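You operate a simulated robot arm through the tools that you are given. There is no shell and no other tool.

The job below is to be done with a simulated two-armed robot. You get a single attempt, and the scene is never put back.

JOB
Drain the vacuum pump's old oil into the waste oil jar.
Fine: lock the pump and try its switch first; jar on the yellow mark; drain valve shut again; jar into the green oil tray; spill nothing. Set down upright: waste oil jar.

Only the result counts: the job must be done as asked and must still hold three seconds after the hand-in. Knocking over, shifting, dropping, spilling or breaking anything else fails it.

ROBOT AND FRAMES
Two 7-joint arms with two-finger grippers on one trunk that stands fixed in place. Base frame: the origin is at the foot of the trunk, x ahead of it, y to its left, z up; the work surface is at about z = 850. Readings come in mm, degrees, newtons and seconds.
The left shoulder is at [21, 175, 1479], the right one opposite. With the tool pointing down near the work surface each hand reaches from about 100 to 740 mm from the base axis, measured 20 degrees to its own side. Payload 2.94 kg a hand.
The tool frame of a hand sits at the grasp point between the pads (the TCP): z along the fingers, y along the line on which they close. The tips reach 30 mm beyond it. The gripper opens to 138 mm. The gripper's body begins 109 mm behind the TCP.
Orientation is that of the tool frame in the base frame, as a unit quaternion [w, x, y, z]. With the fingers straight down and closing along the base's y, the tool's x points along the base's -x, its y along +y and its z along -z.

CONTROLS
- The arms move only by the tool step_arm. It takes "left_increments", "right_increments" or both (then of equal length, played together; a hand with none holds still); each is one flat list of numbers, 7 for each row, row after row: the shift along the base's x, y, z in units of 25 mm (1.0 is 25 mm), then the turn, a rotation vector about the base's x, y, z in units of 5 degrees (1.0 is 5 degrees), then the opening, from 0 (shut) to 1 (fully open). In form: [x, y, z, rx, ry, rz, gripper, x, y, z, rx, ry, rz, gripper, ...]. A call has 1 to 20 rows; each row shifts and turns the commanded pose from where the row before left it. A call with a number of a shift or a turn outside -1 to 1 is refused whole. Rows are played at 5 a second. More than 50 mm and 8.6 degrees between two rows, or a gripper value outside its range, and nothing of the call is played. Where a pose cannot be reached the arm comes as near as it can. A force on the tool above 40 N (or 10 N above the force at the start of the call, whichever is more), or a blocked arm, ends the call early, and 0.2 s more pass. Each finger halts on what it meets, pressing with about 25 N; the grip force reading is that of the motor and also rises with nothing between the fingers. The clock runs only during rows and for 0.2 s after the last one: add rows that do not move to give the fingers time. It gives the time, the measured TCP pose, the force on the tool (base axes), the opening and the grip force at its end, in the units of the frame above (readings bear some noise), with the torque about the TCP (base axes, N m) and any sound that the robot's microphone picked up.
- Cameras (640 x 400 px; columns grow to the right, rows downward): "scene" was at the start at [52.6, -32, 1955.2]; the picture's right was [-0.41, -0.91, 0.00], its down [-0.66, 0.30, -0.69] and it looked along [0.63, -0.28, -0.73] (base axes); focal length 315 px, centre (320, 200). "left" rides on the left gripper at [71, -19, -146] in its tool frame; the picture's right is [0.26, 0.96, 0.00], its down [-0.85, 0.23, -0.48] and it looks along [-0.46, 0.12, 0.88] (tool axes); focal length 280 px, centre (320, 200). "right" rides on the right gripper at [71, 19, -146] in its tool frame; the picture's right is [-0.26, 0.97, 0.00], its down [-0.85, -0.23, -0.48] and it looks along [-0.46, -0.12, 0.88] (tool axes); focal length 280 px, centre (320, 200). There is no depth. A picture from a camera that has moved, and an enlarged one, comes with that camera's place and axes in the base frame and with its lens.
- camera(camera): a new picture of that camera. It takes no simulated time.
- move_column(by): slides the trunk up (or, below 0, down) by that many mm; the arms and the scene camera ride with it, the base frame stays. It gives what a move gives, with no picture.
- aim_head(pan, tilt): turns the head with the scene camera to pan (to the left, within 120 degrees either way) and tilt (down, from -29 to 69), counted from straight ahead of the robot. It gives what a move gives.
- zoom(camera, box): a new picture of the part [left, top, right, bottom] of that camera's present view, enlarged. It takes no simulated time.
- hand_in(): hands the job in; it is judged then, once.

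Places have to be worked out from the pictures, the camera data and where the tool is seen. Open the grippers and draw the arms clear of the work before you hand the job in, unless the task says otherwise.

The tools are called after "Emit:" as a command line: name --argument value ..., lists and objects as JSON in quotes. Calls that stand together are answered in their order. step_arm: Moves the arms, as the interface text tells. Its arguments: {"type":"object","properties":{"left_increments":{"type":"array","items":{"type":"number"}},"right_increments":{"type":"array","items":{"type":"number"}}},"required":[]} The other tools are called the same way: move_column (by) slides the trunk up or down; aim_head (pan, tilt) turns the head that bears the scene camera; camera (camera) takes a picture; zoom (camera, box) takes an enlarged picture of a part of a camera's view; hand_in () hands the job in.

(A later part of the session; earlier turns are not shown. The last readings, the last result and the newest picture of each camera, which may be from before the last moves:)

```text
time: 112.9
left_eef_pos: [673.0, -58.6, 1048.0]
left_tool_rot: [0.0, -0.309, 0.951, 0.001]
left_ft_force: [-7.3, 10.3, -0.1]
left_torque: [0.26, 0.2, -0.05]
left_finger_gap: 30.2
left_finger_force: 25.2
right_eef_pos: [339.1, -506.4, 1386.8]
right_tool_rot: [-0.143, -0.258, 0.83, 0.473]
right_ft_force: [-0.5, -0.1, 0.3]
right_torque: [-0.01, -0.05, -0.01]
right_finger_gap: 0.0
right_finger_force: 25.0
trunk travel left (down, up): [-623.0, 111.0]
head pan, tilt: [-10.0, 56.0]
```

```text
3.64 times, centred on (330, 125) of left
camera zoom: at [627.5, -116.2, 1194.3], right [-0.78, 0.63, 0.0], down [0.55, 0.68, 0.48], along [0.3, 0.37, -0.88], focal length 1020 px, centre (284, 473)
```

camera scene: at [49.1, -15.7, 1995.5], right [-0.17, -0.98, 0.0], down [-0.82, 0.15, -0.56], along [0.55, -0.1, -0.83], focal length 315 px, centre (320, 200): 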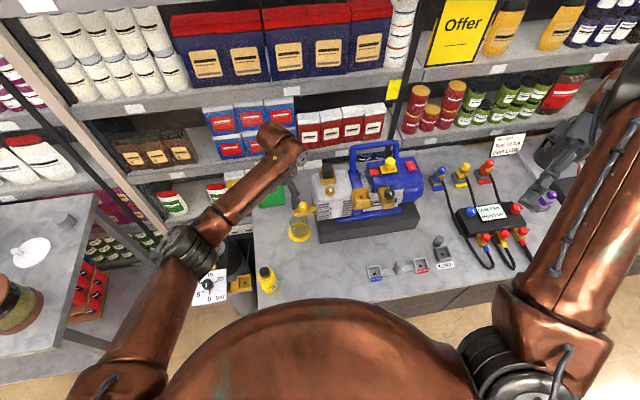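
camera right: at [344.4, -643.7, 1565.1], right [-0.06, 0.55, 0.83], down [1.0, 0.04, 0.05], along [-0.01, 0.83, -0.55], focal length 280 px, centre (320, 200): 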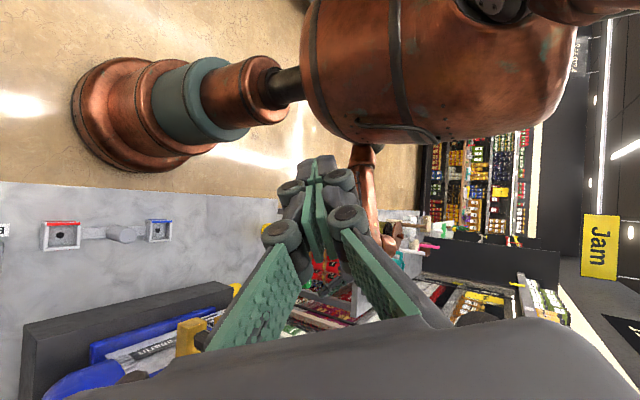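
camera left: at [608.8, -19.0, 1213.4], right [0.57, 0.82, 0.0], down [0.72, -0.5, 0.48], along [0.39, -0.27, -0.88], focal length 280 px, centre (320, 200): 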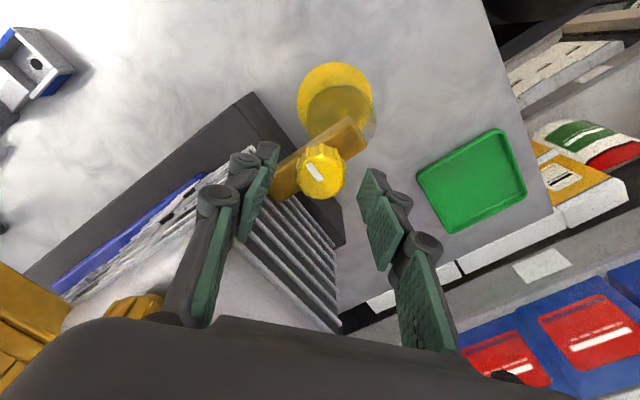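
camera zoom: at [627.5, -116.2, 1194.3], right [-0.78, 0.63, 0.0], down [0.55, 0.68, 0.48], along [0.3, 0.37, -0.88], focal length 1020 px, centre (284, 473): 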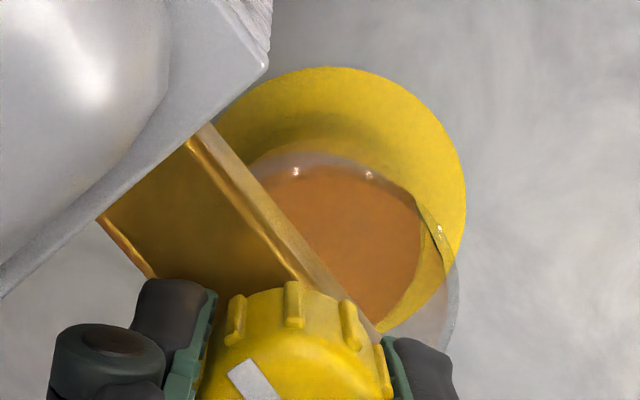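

Level is at 113 px now, with ~19 px left; the jar still has room. I wait 4.2 s more.

Emit:
step_arm --left_increments '[0, 0, 0, 0, 0, 0, 0.15, 0, 0, 0, 0, 0, 0, 0.15, 0, 0, 0, 0, 0, 0, 0.15, 0, 0, 0, 0, 0, 0, 0.15, 0, 0, 0, 0, 0, 0, 0.15, 0, 0, 0, 0, 0, 0, 0.15, 0, 0, 0, 0, 0, 0, 0.15, 0, 0, 0, 0, 0, 0, 0.15, 0, 0, 0, 0, 0, 0, 0.15, 0, 0, 0, 0, 0, 0, 0.15, 0, 0, 0, 0, 0, 0, 0.15, 0, 0, 0, 0, 0, 0, 0.15, 0, 0, 0, 0, 0, 0, 0.15, 0, 0, 0, 0, 0, 0, 0.15, 0, 0, 0, 0, 0, 0, 0.15, 0, 0, 0, 0, 0, 0, 0.15, 0, 0, 0, 0, 0, 0, 0.15, 0, 0, 0, 0, 0, 0, 0.15, 0, 0, 0, 0, 0, 0, 0.15, 0, 0, 0, 0, 0, 0, 0.15]'

Emit:
zoom --camera "scene" --box '[280, 190, 360, 240]'

Emit:
zoom --camera "left" --box '[260, 70, 400, 180]'

```text
time: 117.1
left_eef_pos: [672.6, -60.1, 1049.5]
left_tool_rot: [-0.001, -0.309, 0.951, 0.001]
left_ft_force: [-4.2, 10.2, 0.3]
left_torque: [0.24, 0.07, -0.05]
left_finger_gap: 30.0
left_finger_force: 24.6
right_eef_pos: [339.4, -506.8, 1386.0]
right_tool_rot: [-0.143, -0.257, 0.831, 0.473]
right_ft_force: [-0.5, 0.3, -0.5]
right_torque: [-0.01, -0.02, 0.02]
right_finger_gap: 0.1
right_finger_force: 24.6
trunk travel left (down, up): [-623.0, 111.0]
head pan, tilt: [-10.0, 56.0]
```

```text
8.00 times, centred on (320, 215) of scene
camera zoom: at [50.6, -9.4, 1915.7], right [-0.17, -0.98, 0.0], down [-0.82, 0.14, -0.56], along [0.55, -0.1, -0.83], focal length 2520 px, centre (320, 80)
```

zoom: 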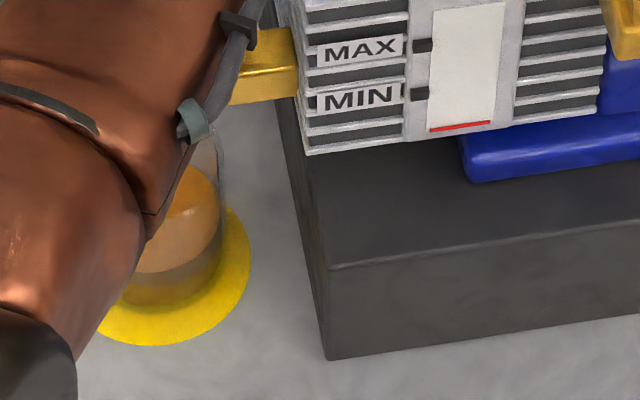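

```text
3.64 times, centred on (330, 125) of left
camera zoom: at [627.4, -116.3, 1194.5], right [-0.78, 0.63, 0.0], down [0.55, 0.68, 0.48], along [0.3, 0.37, -0.88], focal length 1020 px, centre (284, 473)
```

zoom: 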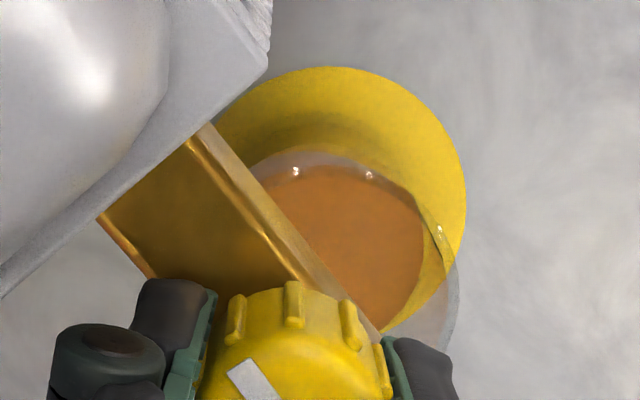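

The sight glass shows empty (red line). I wait 2 s more for the last drops, then start closing clockwise by the same angle (86°).

Emit:
step_arm --left_increments '[0, 0, 0, 0, 0, 0, 0.15, 0, 0, 0, 0, 0, 0, 0.15, 0, 0, 0, 0, 0, 0, 0.15, 0, 0, 0, 0, 0, 0, 0.15, 0, 0, 0, 0, 0, 0, 0.15, 0, 0, 0, 0, 0, 0, 0.15, 0, 0, 0, 0, 0, 0, 0.15, 0, 0, 0, 0, 0, 0, 0.15, 0, 0, 0, 0, 0, 0, 0.15, 0, 0, 0, 0, 0, 0, 0.15]'

Emit:
step_arm --left_increments '[0, 0.06, 0, 0, 0, -0.8, 0.15, 0, 0, 0, 0, 0, -0.8, 0.15, 0, 0, 0, 0, 0, -0.8, 0.15, 0, 0, 0, 0, 0, -0.8, 0.15, 0, 0, 0, 0, 0, -0.8, 0.15, 0, 0, 0, 0, 0, -0.8, 0.15, 0, 0, 0, 0, 0, -0.8, 0.15, 0, 0, 0, 0, 0, -0.8, 0.15, 0, 0, 0, 0, 0, -0.8, 0.15, 0, 0, 0, 0, 0, -0.8, 0.15, 0, 0, 0, 0, 0, 0, 0.15]'

Emit:
zoom --camera "left" --box '[160, 80, 480, 280]'

```text
time: 119.3
left_eef_pos: [673.2, -58.3, 1048.0]
left_tool_rot: [-0.001, -0.31, 0.951, 0.002]
left_ft_force: [-2.9, 9.6, 0.7]
left_torque: [0.24, 0.02, -0.01]
left_finger_gap: 30.2
left_finger_force: 24.8
right_eef_pos: [340.4, -507.2, 1386.2]
right_tool_rot: [-0.144, -0.257, 0.83, 0.473]
right_ft_force: [0.5, 0.6, 0.8]
right_torque: [-0.02, 0.0, 0.01]
right_finger_gap: 0.1
right_finger_force: 24.9
trunk travel left (down, up): [-623.0, 111.0]
head pan, tilt: [-10.0, 56.0]
```

```text
time: 121.7
left_eef_pos: [672.1, -60.6, 1047.9]
left_tool_rot: [0.0, 0.036, 0.999, 0.001]
left_ft_force: [-3.2, -12.1, 1.0]
left_torque: [-0.37, -0.1, 0.0]
left_finger_gap: 30.0
left_finger_force: 24.8
right_eef_pos: [338.8, -509.5, 1385.0]
right_tool_rot: [-0.142, -0.257, 0.83, 0.474]
right_ft_force: [0.5, -0.2, 0.4]
right_torque: [0.0, 0.01, -0.02]
right_finger_gap: 0.0
right_finger_force: 25.4
trunk travel left (down, up): [-623.0, 111.0]
head pan, tilt: [-10.0, 56.0]
```

```text
2.00 times, centred on (320, 180) of left
camera zoom: at [601.5, -75.2, 1194.5], right [-0.19, 0.98, 0.0], down [0.86, 0.17, 0.48], along [0.47, 0.09, -0.88], focal length 561 px, centre (320, 240)
```

zoom: 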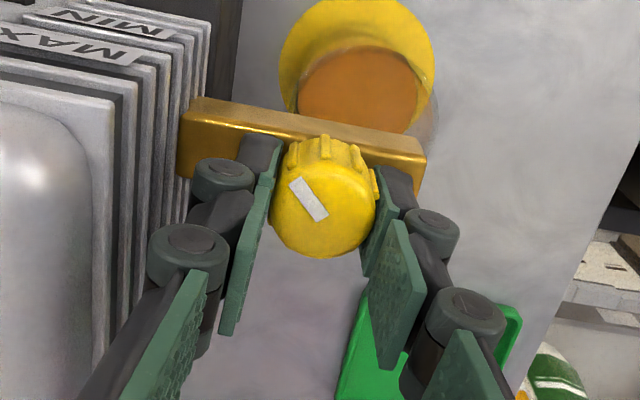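

Half way back. I continue clockwise the remaining 46° (plus a hair), relieving the side force.

Emit:
step_arm --left_increments '[0, -0.06, 0, 0, 0, -0.78, 0.15, 0, 0, 0, 0, 0, -0.78, 0.15, 0, 0, 0, 0, 0, -0.78, 0.15, 0, 0, 0, 0, 0, -0.78, 0.15, 0, 0, 0, 0, 0, -0.78, 0.15, 0, 0, 0, 0, 0, -0.78, 0.15, 0, 0, 0, 0, 0, -0.78, 0.15, 0, 0, 0, 0, 0, -0.78, 0.15, 0, 0, 0, 0, 0, -0.78, 0.15, 0, 0, 0, 0, 0, -0.78, 0.15, 0, 0, 0, 0, 0, -0.78, 0.15, 0, 0, 0, 0, 0, -0.78, 0.15, 0, 0, 0, 0, 0, 0, 0.15]'

Emit:
zoom --camera "left" --box '[160, 80, 480, 280]'

```text
time: 124.5
left_eef_pos: [672.9, -62.1, 1046.6]
left_tool_rot: [0.0, 0.43, 0.903, 0.002]
left_ft_force: [-4.2, -16.4, 0.3]
left_torque: [-0.51, 0.08, 0.19]
left_finger_gap: 30.3
left_finger_force: 25.2
right_eef_pos: [339.4, -509.7, 1383.6]
right_tool_rot: [-0.143, -0.258, 0.829, 0.475]
right_ft_force: [-0.2, 0.4, 0.1]
right_torque: [0.04, -0.01, -0.01]
right_finger_gap: 0.0
right_finger_force: 24.6
trunk travel left (down, up): [-623.0, 111.0]
head pan, tilt: [-10.0, 56.0]
```

```text
2.00 times, centred on (320, 180) of left
camera zoom: at [612.7, -19.9, 1194.6], right [0.58, 0.81, 0.0], down [0.71, -0.51, 0.47], along [0.39, -0.28, -0.88], focal length 561 px, centre (320, 240)
```

zoom: 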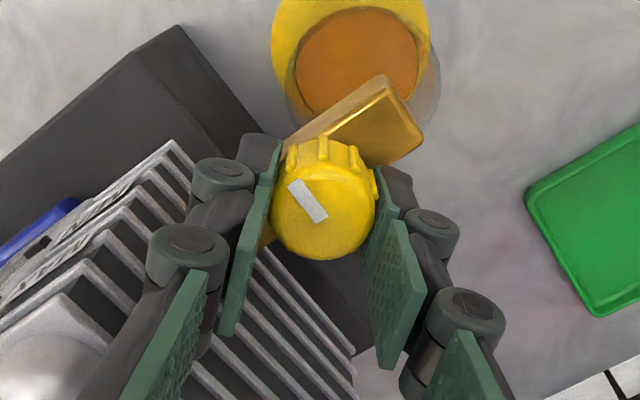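

The knob is back to its original angle with a torque rise indicating the closed stop. I nudge slightly further, then release and lift to verify the mark.

Emit:
step_arm --left_increments '[0, 0, 0, 0, 0, -0.4, 0.15, 0, 0, 0, 0, 0, 0, 0.15]'

Emit:
step_arm --left_increments '[0, -0.06, 0, 0, 0, 0, 0.3, 0, 0, 0, 0, 0, 0, 0.42, 0, 0, 0, 0, 0, 0, 0.42, 0, 0, 0.6, 0, 0, 0, 0.42, 0, 0, 0.8, 0, 0, 0, 0.42, 0, 0, 0.8, 0, 0, 0, 0.42, 0, 0.6, 0.8, 0, 0, 0, 0.42, 0, 0.8, 0.8, 0, 0, 0, 0.42, 0, 0.8, 0.4, 0, 0, 0, 0.42]'

Emit:
camera --camera "left"

Emit:
zoom --camera "left" --box '[220, 100, 380, 200]'

Emit:
zoom --camera "scene" --box '[260, 175, 360, 240]'

```text
time: 125.1
left_eef_pos: [671.7, -63.0, 1048.2]
left_tool_rot: [0.0, 0.445, 0.896, 0.001]
left_ft_force: [-9.4, -14.1, 0.8]
left_torque: [-0.33, 0.28, 0.25]
left_finger_gap: 30.3
left_finger_force: 25.0
right_eef_pos: [339.3, -510.3, 1384.1]
right_tool_rot: [-0.141, -0.257, 0.831, 0.473]
right_ft_force: [-0.2, 1.5, 0.8]
right_torque: [-0.02, -0.01, -0.04]
right_finger_gap: 0.0
right_finger_force: 24.5
trunk travel left (down, up): [-623.0, 111.0]
head pan, tilt: [-10.0, 56.0]
```

```text
time: 127.1
left_eef_pos: [674.5, -4.6, 1154.3]
left_tool_rot: [0.001, 0.444, 0.896, 0.002]
left_ft_force: [-0.2, 0.1, 0.4]
left_torque: [0.01, 0.01, -0.02]
left_finger_gap: 58.0
left_finger_force: 0.1
right_eef_pos: [339.2, -507.4, 1385.6]
right_tool_rot: [-0.143, -0.257, 0.83, 0.473]
right_ft_force: [-1.4, -0.1, 0.1]
right_torque: [-0.02, 0.01, 0.01]
right_finger_gap: 0.0
right_finger_force: 24.6
trunk travel left (down, up): [-623.0, 111.0]
head pan, tilt: [-10.0, 56.0]
```

```text
taken
camera left: at [615.9, 39.6, 1300.5], right [0.61, 0.79, 0.0], down [0.7, -0.54, 0.48], along [0.38, -0.29, -0.88], focal length 280 px, centre (320, 200)
```

left: 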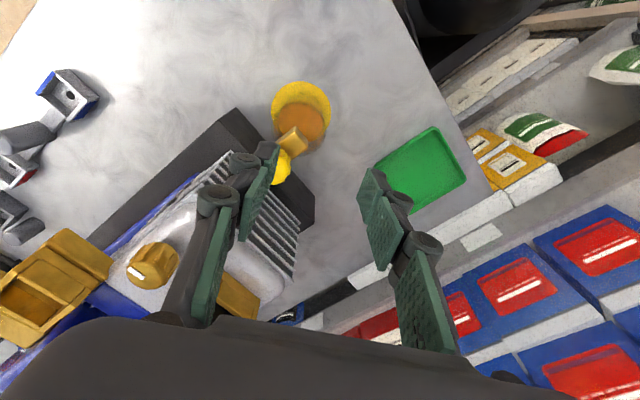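

```text
4.00 times, centred on (300, 150) of left
camera zoom: at [615.9, 39.6, 1300.5], right [0.61, 0.79, 0.0], down [0.7, -0.54, 0.48], along [0.38, -0.29, -0.88], focal length 1122 px, centre (400, 400)
```

zoom: 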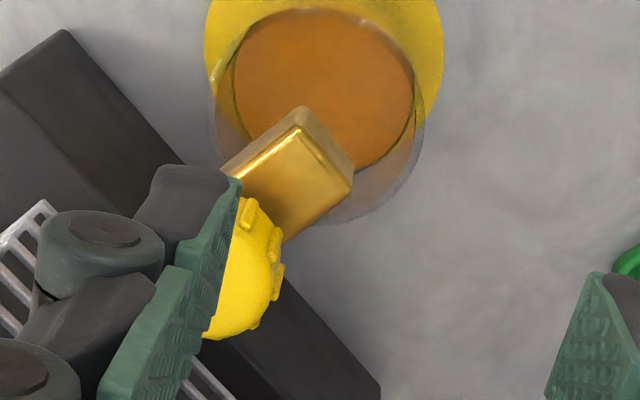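

```text
6.15 times, centred on (310, 208) of scene
camera zoom: at [50.6, -10.8, 1915.7], right [-0.17, -0.98, 0.0], down [-0.82, 0.14, -0.56], along [0.55, -0.1, -0.83], focal length 1939 px, centre (382, 154)
```

zoom: 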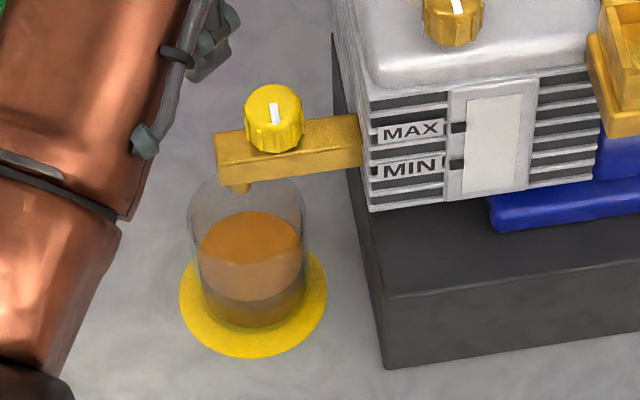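

Valve shut (mark back across the pipe), sight glass empty, jar ~60 % full, centred, with no spill visible. Next I return the left hand to the 45° side-grasp orientation, away from the pump, at a higher level, before lowering the trunk for reach to the tray.

Emit:
step_arm --left_increments '[-0.2, 0.5, 0.4, 0, 0, 0, 0.62, -0.35, 0.5, 0.3, -0.795, -0.606, 0, 0.62, -0.35, 0.5, 0.3, -0.795, -0.606, 0, 0.62, -0.35, 0.5, 0.3, -0.795, -0.606, 0, 0.62, -0.35, 0.5, 0.3, -0.795, -0.606, 0, 0.62, -0.35, 0.5, 0.3, -0.795, -0.606, 0, 0.62, -0.35, 0.5, 0.3, -0.795, -0.606, 0, 0.62, -0.35, 0.4, 0.3, -0.795, -0.606, 0, 0.62, -0.35, 0.4, 0.3, -0.795, -0.606, 0, 0.62, -0.35, 0, 0.3, -0.795, -0.606, 0, 0.62]'

Emit:
camera --camera "scene"

```text
time: 129.3
left_eef_pos: [602.4, 101.4, 1218.9]
left_tool_rot: [0.345, 0.411, 0.827, -0.169]
left_ft_force: [0.1, -0.7, -0.5]
left_torque: [0.05, 0.0, 0.02]
left_finger_gap: 85.7
left_finger_force: 0.1
left hand out of reach, approached as far as the arm can: row 4, 5, 6, 7, 8
right_eef_pos: [337.8, -508.2, 1385.2]
right_tool_rot: [-0.141, -0.257, 0.83, 0.475]
right_ft_force: [-0.3, -1.0, 0.6]
right_torque: [0.03, 0.01, -0.04]
right_finger_gap: 0.1
right_finger_force: 25.0
trunk travel left (down, up): [-623.0, 111.0]
head pan, tilt: [-10.0, 56.0]
```

```text
taken
camera scene: at [49.0, -13.0, 1915.7], right [-0.17, -0.98, 0.0], down [-0.82, 0.15, -0.56], along [0.55, -0.1, -0.83], focal length 315 px, centre (320, 200)
```

scene: 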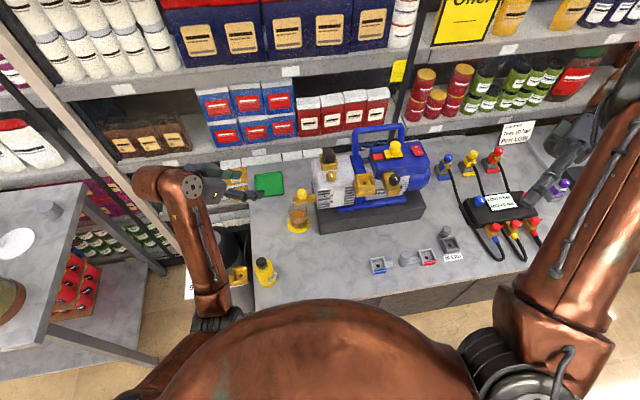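

The pose is reached at z=1219. I lower the trunk by 150 mm (hand goes to ~1069) and check the arm.

Emit:
move_column --by -150

Emit:
camera --camera "scene"

Emit:
camera --camera "left"

Emit:
camera --camera "right"

```text
time: 131.1
left_eef_pos: [605.3, 104.1, 1069.7]
left_tool_rot: [0.344, 0.411, 0.827, -0.169]
left_ft_force: [0.4, 1.1, -0.2]
left_torque: [0.04, -0.01, 0.0]
left_finger_gap: 85.7
left_finger_force: 0.1
right_eef_pos: [339.2, -505.1, 1236.7]
right_tool_rot: [-0.142, -0.257, 0.831, 0.472]
right_ft_force: [-0.3, -0.2, -0.4]
right_torque: [-0.02, 0.0, -0.02]
right_finger_gap: 0.1
right_finger_force: 24.3
trunk travel left (down, up): [-473.0, 261.0]
head pan, tilt: [-10.0, 56.0]
```

```text
taken
camera scene: at [68.9, -10.4, 1766.0], right [-0.17, -0.98, 0.0], down [-0.82, 0.14, -0.56], along [0.55, -0.1, -0.83], focal length 315 px, centre (320, 200)
```

scene: 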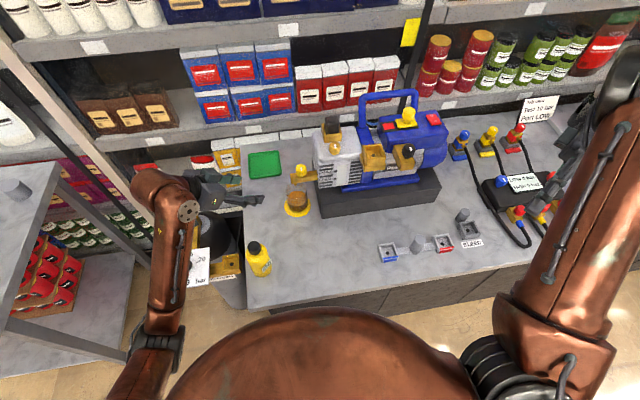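

```text
taken
camera left: at [497.1, 214.3, 1121.6], right [0.66, 0.73, -0.18], down [0.34, -0.07, 0.94], along [0.67, -0.68, -0.3], focal length 280 px, centre (320, 200)
```

left: 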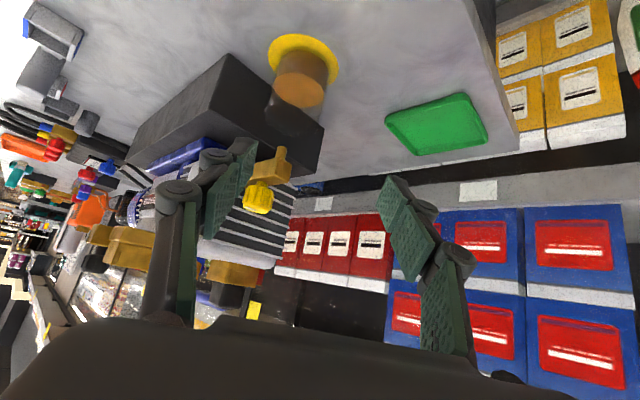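

```text
taken
camera right: at [345.8, -641.3, 1326.8], right [-0.07, 0.55, 0.83], down [1.0, 0.04, 0.05], along [-0.01, 0.83, -0.55], focal length 280 px, centre (320, 200)
```

right: 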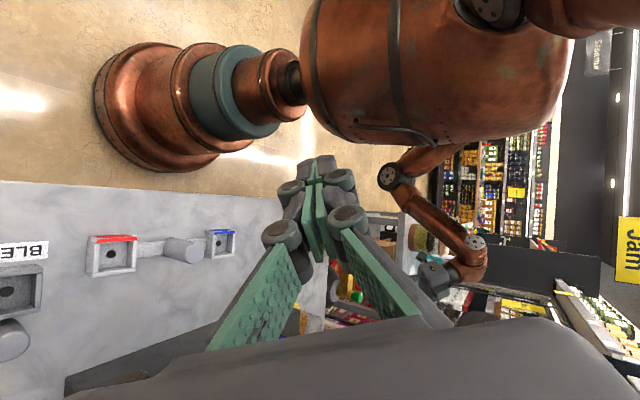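

The arm is in a good configuration. Before moving the oil-filled jar, I want the oil bottle back where it stood (it also gives my forearm more clearance). I measure its present place.

Emit:
zoom --camera "scene" --box '[220, 170, 340, 300]'

Emit:
zoom --camera "scene" --box '[230, 235, 290, 285]'

```text
3.08 times, centred on (280, 235) of scene
camera zoom: at [68.9, -10.4, 1766.0], right [-0.17, -0.98, 0.0], down [-0.82, 0.14, -0.56], along [0.55, -0.1, -0.83], focal length 969 px, centre (443, 92)
```

zoom: 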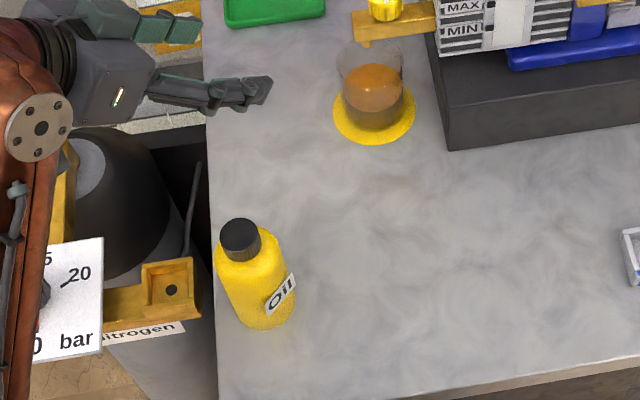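

```text
8.00 times, centred on (260, 260) of scene
camera zoom: at [68.9, -10.4, 1766.0], right [-0.17, -0.98, 0.0], down [-0.82, 0.14, -0.56], along [0.55, -0.1, -0.83], focal length 2520 px, centre (800, -280)
```

zoom: 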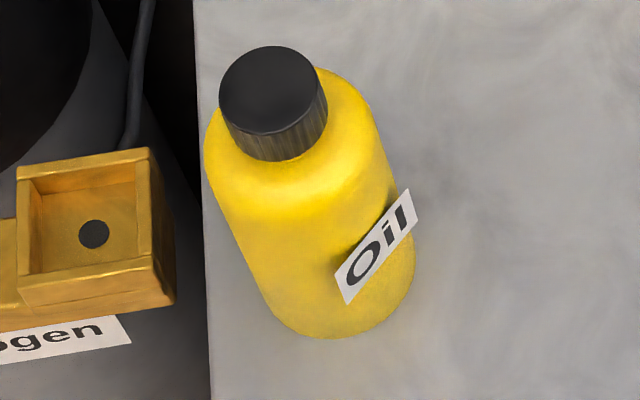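

The bottle stands at ≈(457,98), rotated ~41°, while originally it was at ≈(466,50). I'll restore it: first bring the left hand vertical (yaw 0) above the bottle.

Emit:
step_arm --left_increments '[0, 0, 0.6, 0.795, 0.606, 0, 0.7, -0.1, 0, 0.6, 0.795, 0.606, 0, 0.8, -0.2, 0, 0.6, 0.795, 0.606, 0, 0.8, -0.3, 0, 0.5, 0.795, 0.606, 0, 0.8, -0.3, 0, 0.2, 0.795, 0.606, 0, 0.8, -0.3, 0, 0, 0.795, 0.606, 0, 0.8, -0.3, 0, 0, 0.795, 0.606, 0, 0.8, -0.3, 0, 0, 0.795, 0.606, 0, 0.8, -0.3, 0, 0, 0.795, 0.606, 0, 0.8, -0.3, 0, 0, 0, 0, 1, 0.8, -0.3, 0, 0, 0, 0, 1, 0.8, -0.3, 0, 0, 0, 0, 1, 0.8, -0.3, 0, 0, 0, 0, 1, 0.8, -0.3, 0, 0, 0, 0, 1, 0.8, -0.3, 0, 0, 0, 0, 1, 0.8, -0.3, 0, 0, 0, 0, 1, 0.8, -0.3, 0, 0, 0, 0, 1, 0.8, -0.3, 0, 0, 0, 0, 1, 0.8, -0.3, 0, 0, 0, 0, 1, 0.8, -0.3, 0, 0, 0, 0, 0.5, 0.8]'

Emit:
camera --camera "left"

Emit:
camera --camera "scene"

```text
time: 135.3
left_eef_pos: [469.2, 104.5, 1130.7]
left_tool_rot: [0.001, 0.002, 1.0, 0.002]
left_ft_force: [-0.7, 0.6, -0.3]
left_torque: [0.0, -0.03, 0.04]
left_finger_gap: 110.6
left_finger_force: 0.1
right_eef_pos: [340.1, -506.2, 1235.3]
right_tool_rot: [-0.143, -0.258, 0.83, 0.473]
right_ft_force: [0.1, 0.8, -0.8]
right_torque: [0.0, -0.01, -0.01]
right_finger_gap: 0.0
right_finger_force: 25.6
trunk travel left (down, up): [-473.0, 261.0]
head pan, tilt: [-10.0, 56.0]
```

```text
taken
camera left: at [398.5, 84.8, 1277.1], right [-0.26, 0.97, 0.0], down [0.85, 0.23, 0.48], along [0.46, 0.13, -0.88], focal length 280 px, centre (320, 200)
```

left: 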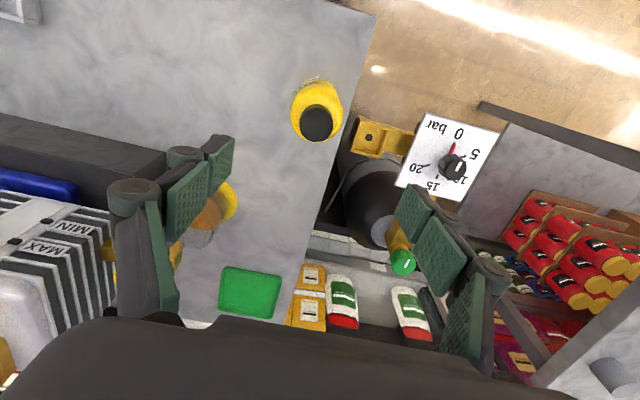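

```text
taken
camera scene: at [69.0, -10.8, 1765.9], right [-0.17, -0.98, 0.0], down [-0.82, 0.14, -0.56], along [0.55, -0.1, -0.83], focal length 315 px, centre (320, 200)
```

scene: 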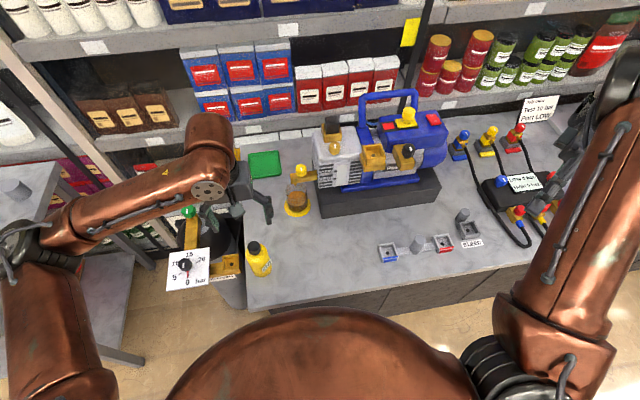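

The bottle's cap is at (458.5,99). I centre over it and descend with the fingers open, to z≈930.

Emit:
step_arm --left_increments '[-0.43, -0.24, 0, 0, 0, 0, 0.8, 0, 0, -0.9, 0, 0, 0, 0.8, 0, 0, -0.9, 0, 0, 0, 0.8, 0, 0, -0.9, 0, 0, 0, 0.8, 0, 0, 0, 0, 0, 0, 0.8]'

Emit:
camera --camera "left"

Emit:
zoom --camera "scene" --box '[200, 200, 320, 300]'

```text
time: 136.5
left_eef_pos: [460.1, 97.5, 1063.8]
left_tool_rot: [0.0, 0.003, 1.0, 0.002]
left_ft_force: [-0.3, 0.1, -0.2]
left_torque: [-0.01, 0.0, -0.01]
left_finger_gap: 110.3
left_finger_force: 0.0
right_eef_pos: [338.7, -507.2, 1235.6]
right_tool_rot: [-0.142, -0.256, 0.831, 0.474]
right_ft_force: [0.4, 0.7, 0.0]
right_torque: [0.04, -0.01, -0.01]
right_finger_gap: 0.0
right_finger_force: 25.2
trunk travel left (down, up): [-473.0, 261.0]
head pan, tilt: [-10.0, 56.0]
```

```text
taken
camera left: at [389.8, 78.0, 1209.8], right [-0.26, 0.97, 0.0], down [0.85, 0.22, 0.48], along [0.46, 0.12, -0.88], focal length 280 px, centre (320, 200)
```

left: 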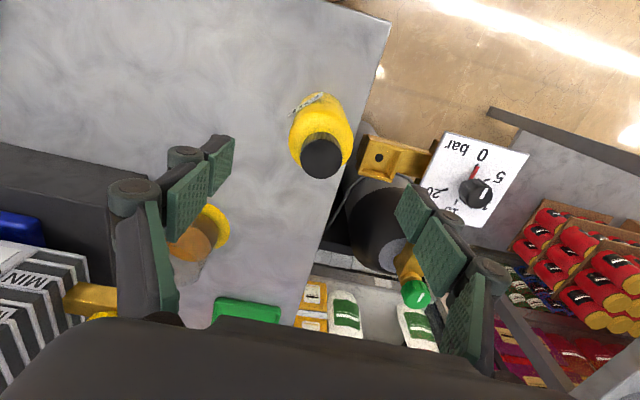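

```text
4.00 times, centred on (260, 250) of scene
camera zoom: at [69.1, -11.0, 1765.9], right [-0.17, -0.98, 0.0], down [-0.82, 0.14, -0.56], along [0.55, -0.1, -0.83], focal length 1260 px, centre (560, 0)
```

zoom: 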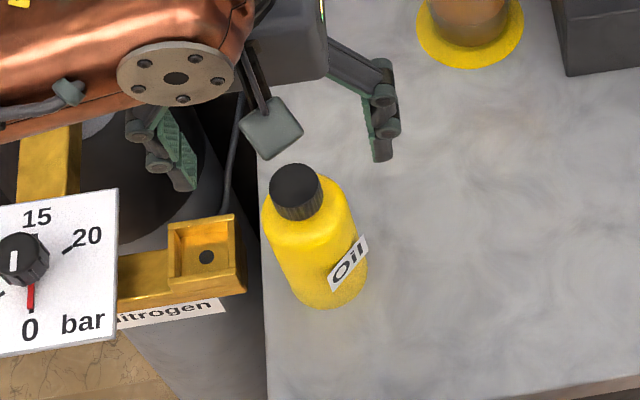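

Well aligned. I narrow to 90 mm and descend to z≈930 around the bottle body.

Emit:
step_arm --left_increments '[0, 0, -0.9, 0, 0, 0, 0.66, 0, 0, -0.9, 0, 0, 0, 0.66, 0, 0, -0.9, 0, 0, 0, 0.66, 0, 0, -0.9, 0, 0, 0, 0.66, 0, 0, -0.9, 0, 0, 0, 0.66, 0, 0, -0.8, 0, 0, 0, 0.66, 0, 0, 0, 0, 0, 0, 0.66]'

Emit:
camera --camera "left"

Emit:
zoom --camera "scene" --box '[200, 200, 320, 300]'

```text
time: 138.1
left_eef_pos: [460.3, 97.0, 929.0]
left_tool_rot: [0.0, 0.003, 1.0, 0.002]
left_ft_force: [-0.5, -0.1, -0.7]
left_torque: [-0.03, 0.05, 0.04]
left_finger_gap: 90.9
left_finger_force: 0.1
right_eef_pos: [339.4, -506.2, 1234.6]
right_tool_rot: [-0.143, -0.257, 0.83, 0.474]
right_ft_force: [0.8, 0.1, 0.0]
right_torque: [0.01, 0.02, 0.01]
right_finger_gap: 0.1
right_finger_force: 25.1
trunk travel left (down, up): [-473.0, 261.0]
head pan, tilt: [-10.0, 56.0]
```

```text
taken
camera left: at [388.5, 77.7, 1076.0], right [-0.26, 0.97, 0.0], down [0.85, 0.22, 0.48], along [0.46, 0.12, -0.88], focal length 280 px, centre (320, 200)
```

left: 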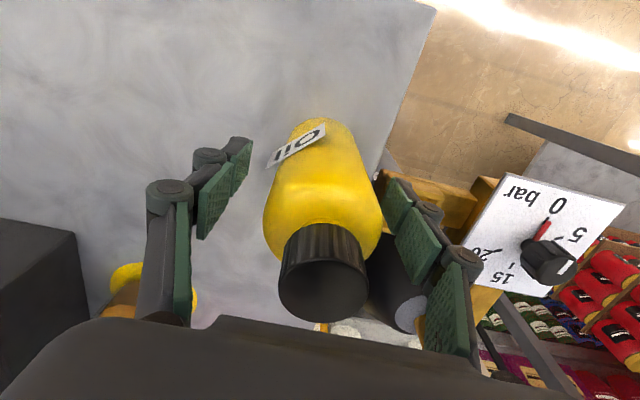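

```text
4.00 times, centred on (260, 250) of scene
camera zoom: at [69.1, -11.0, 1765.9], right [-0.17, -0.98, 0.0], down [-0.82, 0.14, -0.56], along [0.55, -0.1, -0.83], focal length 1260 px, centre (560, 0)
```

zoom: 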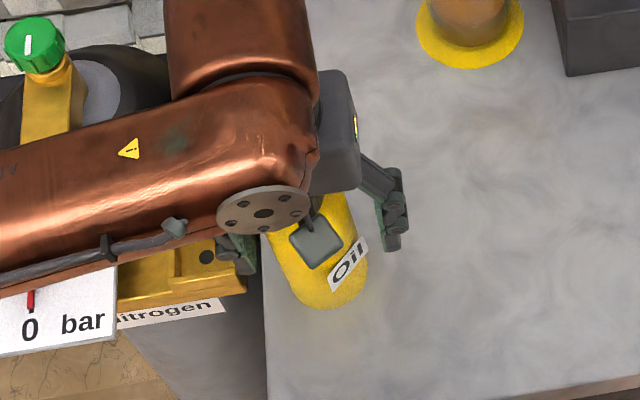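

The bottle is centred between the fingers. I close.

Emit:
step_arm --left_increments '[0, 0, 0, 0, 0, 0, 0.55, 0, 0, 0, 0, 0, 0, 0.48, 0, 0, 0, 0, 0, 0, 0.42, 0, 0, 0, 0, 0, 0, 0.36, 0, 0, 0, 0, 0, 0, 0.36, 0, 0, 0, 0, 0, 0, 0.36]'

Emit:
step_arm --left_increments '[0, 0, 0.3, 0, 0, 0, 0.36, 0, 0, 0.1, 0, 0, 0, 0.36]'

Emit:
camera --camera "left"

```text
time: 139.5
left_eef_pos: [459.2, 97.3, 930.7]
left_tool_rot: [0.0, 0.002, 1.0, 0.003]
left_ft_force: [1.1, 2.8, 1.2]
left_torque: [0.23, -0.07, 0.02]
left_finger_gap: 57.4
left_finger_force: 25.6
right_eef_pos: [339.2, -507.8, 1236.2]
right_tool_rot: [-0.141, -0.258, 0.83, 0.473]
right_ft_force: [-0.1, -0.1, 0.6]
right_torque: [-0.01, -0.02, 0.02]
right_finger_gap: 0.0
right_finger_force: 24.9
trunk travel left (down, up): [-473.0, 261.0]
head pan, tilt: [-10.0, 56.0]
```

```text
time: 140.1
left_eef_pos: [459.2, 97.2, 939.8]
left_tool_rot: [-0.001, 0.002, 1.0, 0.001]
left_ft_force: [0.0, 0.4, -5.8]
left_torque: [-0.01, 0.01, 0.02]
left_finger_gap: 57.5
left_finger_force: 25.1
right_eef_pos: [340.0, -507.5, 1236.0]
right_tool_rot: [-0.142, -0.257, 0.83, 0.474]
right_ft_force: [0.1, -0.1, -1.0]
right_torque: [0.0, 0.0, 0.03]
right_finger_gap: 0.3
right_finger_force: 24.9
trunk travel left (down, up): [-473.0, 261.0]
head pan, tilt: [-10.0, 56.0]
```

```text
taken
camera left: at [388.5, 79.2, 1086.6], right [-0.26, 0.97, 0.0], down [0.85, 0.22, 0.48], along [0.46, 0.12, -0.88], focal length 280 px, centre (320, 200)
```

left: 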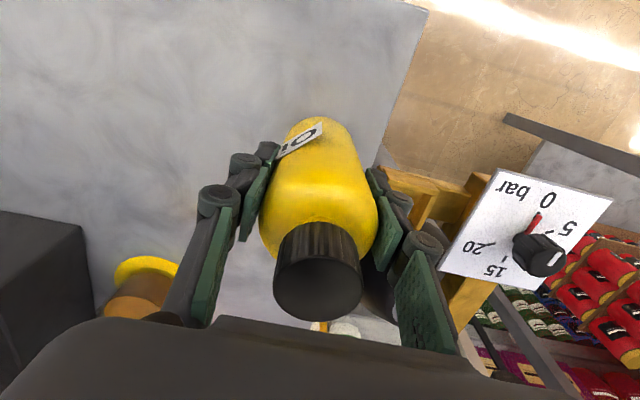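

Bottle lifted (≈0.6 kg). I carry it back by (+7,-47) mm to its original place ≈(467,50.5), turning it back ~41° clockwise.

Emit:
step_arm --left_increments '[0.031, -0.208, 0, 0, 0, -0.91, 0.36, 0.031, -0.208, 0, 0, 0, -0.91, 0.36, 0.031, -0.208, 0, 0, 0, -0.91, 0.36, 0.031, -0.208, 0, 0, 0, -0.91, 0.36, 0.031, -0.208, 0, 0, 0, -0.91, 0.36, 0.031, -0.208, 0, 0, 0, -0.91, 0.36, 0.031, -0.208, 0, 0, 0, -0.91, 0.36, 0.031, -0.208, 0, 0, 0, -0.91, 0.36, 0.031, -0.208, 0, 0, 0, -0.91, 0.36, 0, 0, 0, 0, 0, 0, 0.36]'

Emit:
zoom --camera "scene" --box '[200, 170, 340, 300]'

Emit:
camera --camera "left"

```text
time: 142.3
left_eef_pos: [466.1, 51.6, 940.3]
left_tool_rot: [0.001, 0.352, 0.936, 0.002]
left_ft_force: [0.0, 0.6, -5.9]
left_torque: [0.0, 0.04, -0.02]
left_finger_gap: 57.5
left_finger_force: 25.1
right_eef_pos: [339.5, -506.8, 1235.5]
right_tool_rot: [-0.142, -0.257, 0.83, 0.474]
right_ft_force: [-0.5, 0.3, -0.2]
right_torque: [0.0, 0.0, 0.01]
right_finger_gap: 0.0
right_finger_force: 24.9
trunk travel left (down, up): [-473.0, 261.0]
head pan, tilt: [-10.0, 56.0]
```

```text
3.08 times, centred on (270, 235) of scene
camera zoom: at [69.7, -10.8, 1765.8], right [-0.17, -0.98, 0.0], down [-0.82, 0.14, -0.56], along [0.55, -0.1, -0.83], focal length 969 px, centre (474, 92)
```

zoom: 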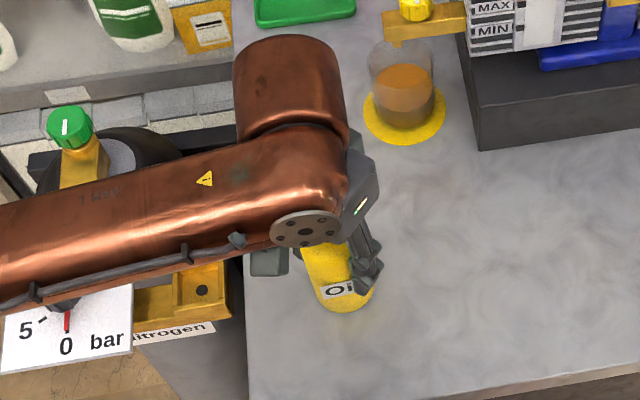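

```text
taken
camera left: at [400.2, 83.3, 1086.1], right [0.44, 0.9, 0.0], down [0.79, -0.39, 0.48], along [0.43, -0.21, -0.88], focal length 280 px, centre (320, 200)
```

left: 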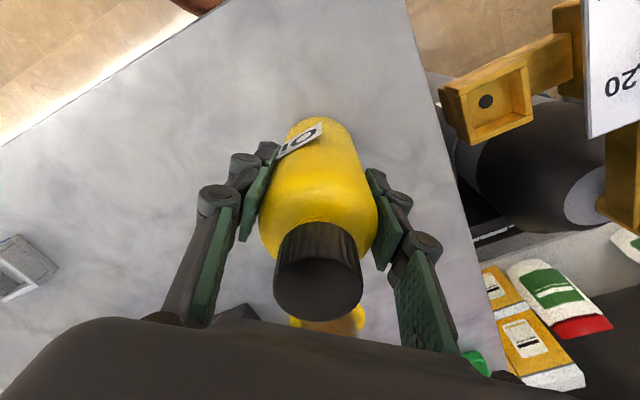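

The bottle is over its original place with the label facing front again. I lower it until it rests and release.

Emit:
step_arm --left_increments '[0.02, -0.03, -0.2, 0, 0, 0, 0.36, 0, 0, -0.12, 0, 0, 0, 0.36, 0, 0, 0, 0, 0, 0, 0.36]'

Emit:
step_arm --left_increments '[0, 0, -0.06, 0, 0, 0, 0.36, 0, 0, 0, 0, 0, 0, 0.36]'

```text
time: 143.1
left_eef_pos: [466.4, 50.0, 931.4]
left_tool_rot: [0.0, 0.353, 0.936, 0.001]
left_ft_force: [0.0, 0.6, -5.5]
left_torque: [-0.02, 0.05, -0.01]
left_finger_gap: 57.7
left_finger_force: 25.1
right_eef_pos: [339.0, -506.4, 1235.5]
right_tool_rot: [-0.142, -0.257, 0.831, 0.473]
right_ft_force: [-0.5, 0.0, -0.7]
right_torque: [0.02, 0.01, 0.01]
right_finger_gap: 0.1
right_finger_force: 24.9
trunk travel left (down, up): [-473.0, 261.0]
head pan, tilt: [-10.0, 56.0]
```

```text
time: 143.7
left_eef_pos: [467.8, 51.9, 930.4]
left_tool_rot: [0.001, 0.353, 0.936, 0.002]
left_ft_force: [1.2, 0.3, -6.2]
left_torque: [0.02, 0.03, 0.01]
left_finger_gap: 57.5
left_finger_force: 25.0
right_eef_pos: [340.2, -506.1, 1235.1]
right_tool_rot: [-0.143, -0.257, 0.83, 0.473]
right_ft_force: [0.1, -0.2, 0.3]
right_torque: [0.04, 0.0, -0.02]
right_finger_gap: 0.0
right_finger_force: 24.9
trunk travel left (down, up): [-473.0, 261.0]
head pan, tilt: [-10.0, 56.0]
```

Still carrying the weight; I lower by another 1–2 mm at a time.

Emit:
step_arm --left_increments '[0, 0, -0.06, 0, 0, 0, 0.36, 0, 0, 0, 0, 0, 0, 0.36]'

Emit:
step_arm --left_increments '[0, 0, -0.06, 0, 0, 0, 0.36, 0, 0, 0, 0, 0, 0, 0.36]'

```text
time: 144.3
left_eef_pos: [466.6, 49.9, 930.9]
left_tool_rot: [0.002, 0.353, 0.936, 0.001]
left_ft_force: [-2.2, 1.4, 6.9]
left_torque: [0.3, 0.47, -0.04]
left_finger_gap: 57.6
left_finger_force: 25.2
right_eef_pos: [340.0, -507.1, 1235.5]
right_tool_rot: [-0.142, -0.257, 0.831, 0.473]
right_ft_force: [-0.9, -0.2, 0.1]
right_torque: [0.01, 0.01, -0.01]
right_finger_gap: 0.1
right_finger_force: 24.9
trunk travel left (down, up): [-473.0, 261.0]
head pan, tilt: [-10.0, 56.0]
```

```text
time: 144.9
left_eef_pos: [466.6, 51.1, 931.1]
left_tool_rot: [0.003, 0.352, 0.936, 0.002]
left_ft_force: [-1.9, 3.8, 16.7]
left_torque: [0.07, -0.09, -0.03]
left_finger_gap: 57.6
left_finger_force: 25.5
right_eef_pos: [338.5, -506.7, 1236.2]
right_tool_rot: [-0.142, -0.258, 0.83, 0.473]
right_ft_force: [0.0, -0.6, -0.2]
right_torque: [-0.01, 0.01, 0.05]
right_finger_gap: 0.0
right_finger_force: 25.0
trunk travel left (down, up): [-473.0, 261.0]
head pan, tilt: [-10.0, 56.0]
```

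The bottle rests on the table. I ease up 1 mm, open, and rise straight up clear of the cap.

Emit:
step_arm --left_increments '[0, 0, 0.06, 0, 0, 0, 0.36, 0, 0, 0, 0, 0, 0, 0.45, 0, 0, 0, 0, 0, 0, 0.55, 0, 0, 0, 0, 0, 0, 0.62, 0, 0, 0, 0, 0, 0, 0.66, 0, 0, 0.8, 0, 0, 0, 0.66, 0, 0, 0.9, 0, 0, 0, 0.66, 0, 0, 0.9, 0, 0, 0, 0.66, 0, 0, 0.9, 0, 0, 0, 0.66, 0, 0, 0.9, 0, 0, 0, 0.66, 0, 0, 0.9, 0, 0, 0, 0.66, 0, 0, 0.9, 0, 0, 0, 0.66, 0, 0, 0.9, 0, 0, 0, 0.66]'

Emit:
camera --camera "left"

Emit:
zoom --camera "scene" --box '[220, 170, 340, 300]'

```text
time: 147.7
left_eef_pos: [466.6, 50.6, 1105.8]
left_tool_rot: [0.001, 0.353, 0.936, 0.002]
left_ft_force: [-0.5, 0.2, -0.2]
left_torque: [0.0, -0.03, 0.0]
left_finger_gap: 91.0
left_finger_force: 0.0
right_eef_pos: [339.8, -507.7, 1235.2]
right_tool_rot: [-0.143, -0.257, 0.83, 0.473]
right_ft_force: [-0.8, -0.5, 0.2]
right_torque: [0.0, 0.05, -0.02]
right_finger_gap: 0.2
right_finger_force: 25.1
trunk travel left (down, up): [-473.0, 261.0]
head pan, tilt: [-10.0, 56.0]
```

```text
taken
camera left: at [400.8, 83.2, 1251.9], right [0.44, 0.9, 0.0], down [0.79, -0.39, 0.48], along [0.43, -0.21, -0.88], focal length 280 px, centre (320, 200)
```

left: 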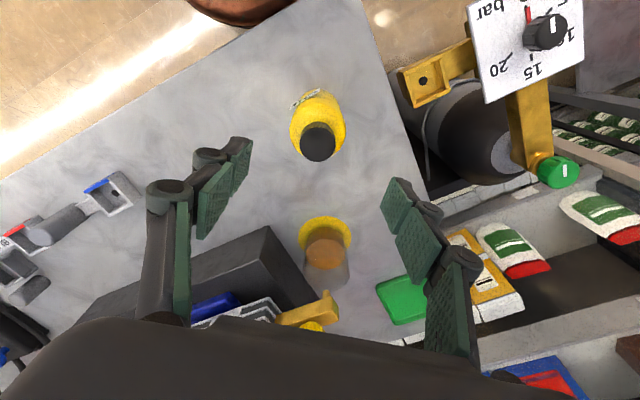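

```text
3.08 times, centred on (280, 235) of scene
camera zoom: at [68.9, -11.2, 1765.9], right [-0.17, -0.98, 0.0], down [-0.82, 0.14, -0.56], along [0.55, -0.1, -0.83], focal length 969 px, centre (443, 92)
```

zoom: 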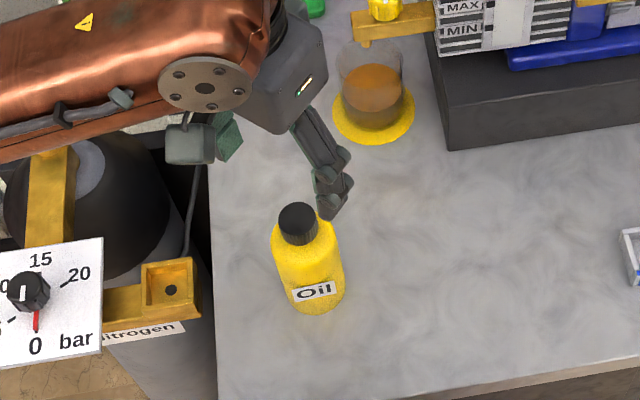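

The bottle is back and upright. Now the jar: I move away from above the bottle and return to the 45° side-grasp pose (yaw ≈-50°).

Emit:
step_arm --left_increments '[0.77, 0.31, 0.1, 0, 0, 0, 0.62, 0.77, 0.31, 0.1, 0, 0, 0, 0.62, 0.77, 0.31, 0, 0, 0, 0, 0.62, 0.77, 0.31, 0, 0, 0, 0, 0.62, 0.77, 0.31, 0, 0, 0, 0, 0.62, 0.77, 0.31, 0, 0, 0, 0, 0.62, 0.77, 0.31, 0, 0, 0, 0, 0.62, 0, 0, 0, -0.656, -0.755, 0, 0.62, 0, 0, 0, -0.656, -0.755, 0, 0.62, 0, 0, 0, -0.656, -0.755, 0, 0.62, 0, 0, 0, -0.656, -0.755, 0, 0.62, 0, 0, 0, -0.656, -0.755, 0, 0.62, 0, 0, 0, -0.656, -0.755, 0, 0.62, 0, 0, 0, -0.656, -0.755, 0, 0.62, 0, 0, 0, -0.656, -0.755, 0, 0.62, 0, 0, 0, -0.656, -0.755, 0, 0.62, 0, 0, 0, 0, 0, -0.9, 0.62, 0, 0, 0, 0, 0, -0.9, 0.62]'

Emit:
camera --camera "scene"

Emit:
camera --camera "left"

```text
time: 151.5
left_eef_pos: [602.0, 105.2, 1112.9]
left_tool_rot: [0.348, 0.392, 0.836, -0.16]
left_ft_force: [-0.3, -1.4, 0.4]
left_torque: [-0.01, 0.02, 0.02]
left_finger_gap: 85.3
left_finger_force: 0.1
right_eef_pos: [339.3, -506.5, 1235.2]
right_tool_rot: [-0.143, -0.257, 0.831, 0.473]
right_ft_force: [0.1, 0.2, -0.2]
right_torque: [-0.04, 0.0, 0.0]
right_finger_gap: 0.0
right_finger_force: 25.1
trunk travel left (down, up): [-473.0, 261.0]
head pan, tilt: [-10.0, 56.0]
```

```text
taken
camera scene: at [69.2, -10.4, 1765.9], right [-0.17, -0.98, 0.0], down [-0.82, 0.14, -0.56], along [0.55, -0.1, -0.83], focal length 315 px, centre (320, 200)
```

scene: 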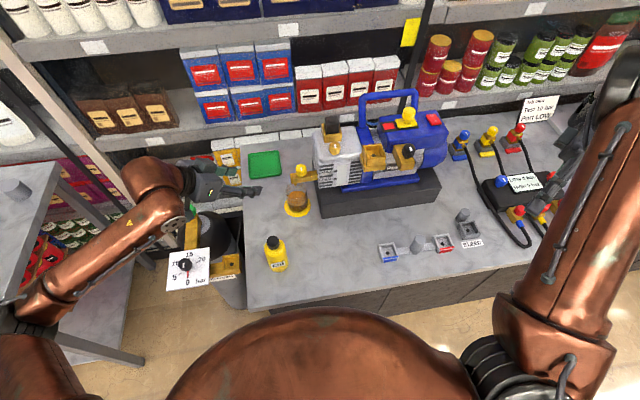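

```text
taken
camera left: at [488.3, 210.0, 1165.0], right [0.62, 0.76, -0.18], down [0.34, -0.06, 0.94], along [0.7, -0.65, -0.3], focal length 280 px, centre (320, 200)
```

left: 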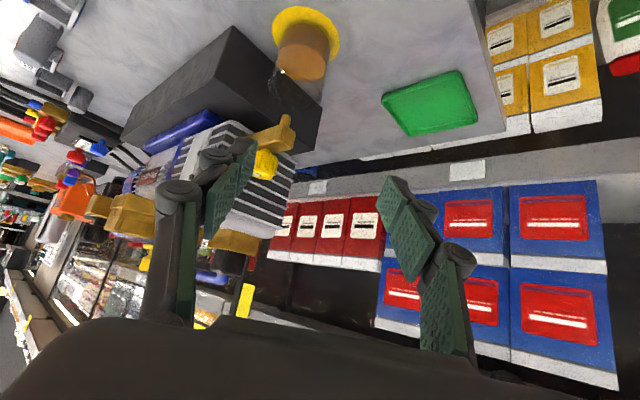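

Pose good (elbow out and up). I descend to the pre-grasp point in front of the jar.

Emit:
step_arm --left_increments '[0.05, -0.3, -0.86, 0, 0, 0, 0.62, 0.05, -0.3, -0.86, 0, 0, 0, 0.62, 0.05, -0.3, -0.86, 0, 0, 0, 0.62, 0.05, -0.3, -0.86, 0, 0, 0, 0.62, 0.05, -0.3, -0.86, 0, 0, 0, 0.62, 0.05, -0.3, -0.86, 0, 0, 0, 0.62, 0.05, -0.3, -0.86, 0, 0, 0, 0.62, 0.05, -0.3, -0.86, 0, 0, 0, 0.62, 0.05, -0.3, -0.86, 0, 0, 0, 0.62, 0.05, -0.3, -0.8, 0, 0, 0, 0.62, 0, 0, 0, 0, 0, 0, 0.62]'

Emit:
camera --camera "left"

Emit:
zoom --camera "scene" --box '[200, 150, 340, 290]'

```text
time: 153.9
left_eef_pos: [612.1, 29.3, 899.3]
left_tool_rot: [0.348, 0.392, 0.837, -0.16]
left_ft_force: [-0.8, 1.0, 0.1]
left_torque: [0.03, 0.04, 0.02]
left_finger_gap: 85.6
left_finger_force: 0.0
right_eef_pos: [339.3, -507.0, 1235.7]
right_tool_rot: [-0.143, -0.258, 0.83, 0.473]
right_ft_force: [0.8, -0.4, -0.7]
right_torque: [-0.01, 0.0, 0.0]
right_finger_gap: 0.2
right_finger_force: 24.5
trunk travel left (down, up): [-473.0, 261.0]
head pan, tilt: [-10.0, 56.0]
```

```text
taken
camera left: at [499.9, 134.7, 952.3], right [0.62, 0.76, -0.18], down [0.34, -0.06, 0.94], along [0.7, -0.65, -0.3], focal length 280 px, centre (320, 200)
```

left: 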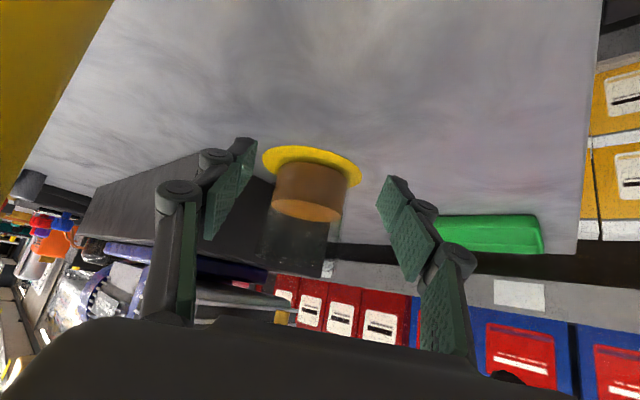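

```text
2.86 times, centred on (270, 220) of scene
camera zoom: at [69.0, -10.6, 1765.9], right [-0.17, -0.98, 0.0], down [-0.82, 0.14, -0.56], along [0.55, -0.1, -0.83], focal length 900 px, centre (463, 143)
```

zoom: 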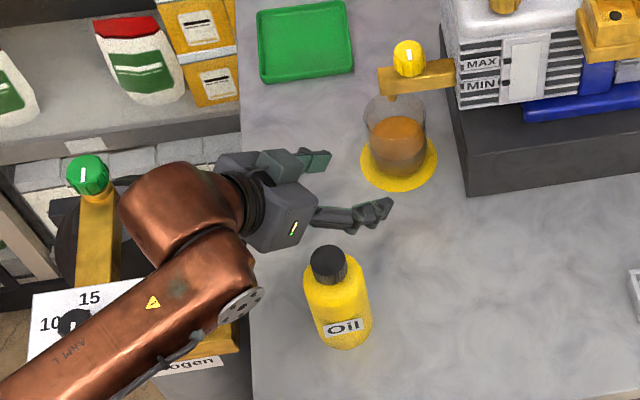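

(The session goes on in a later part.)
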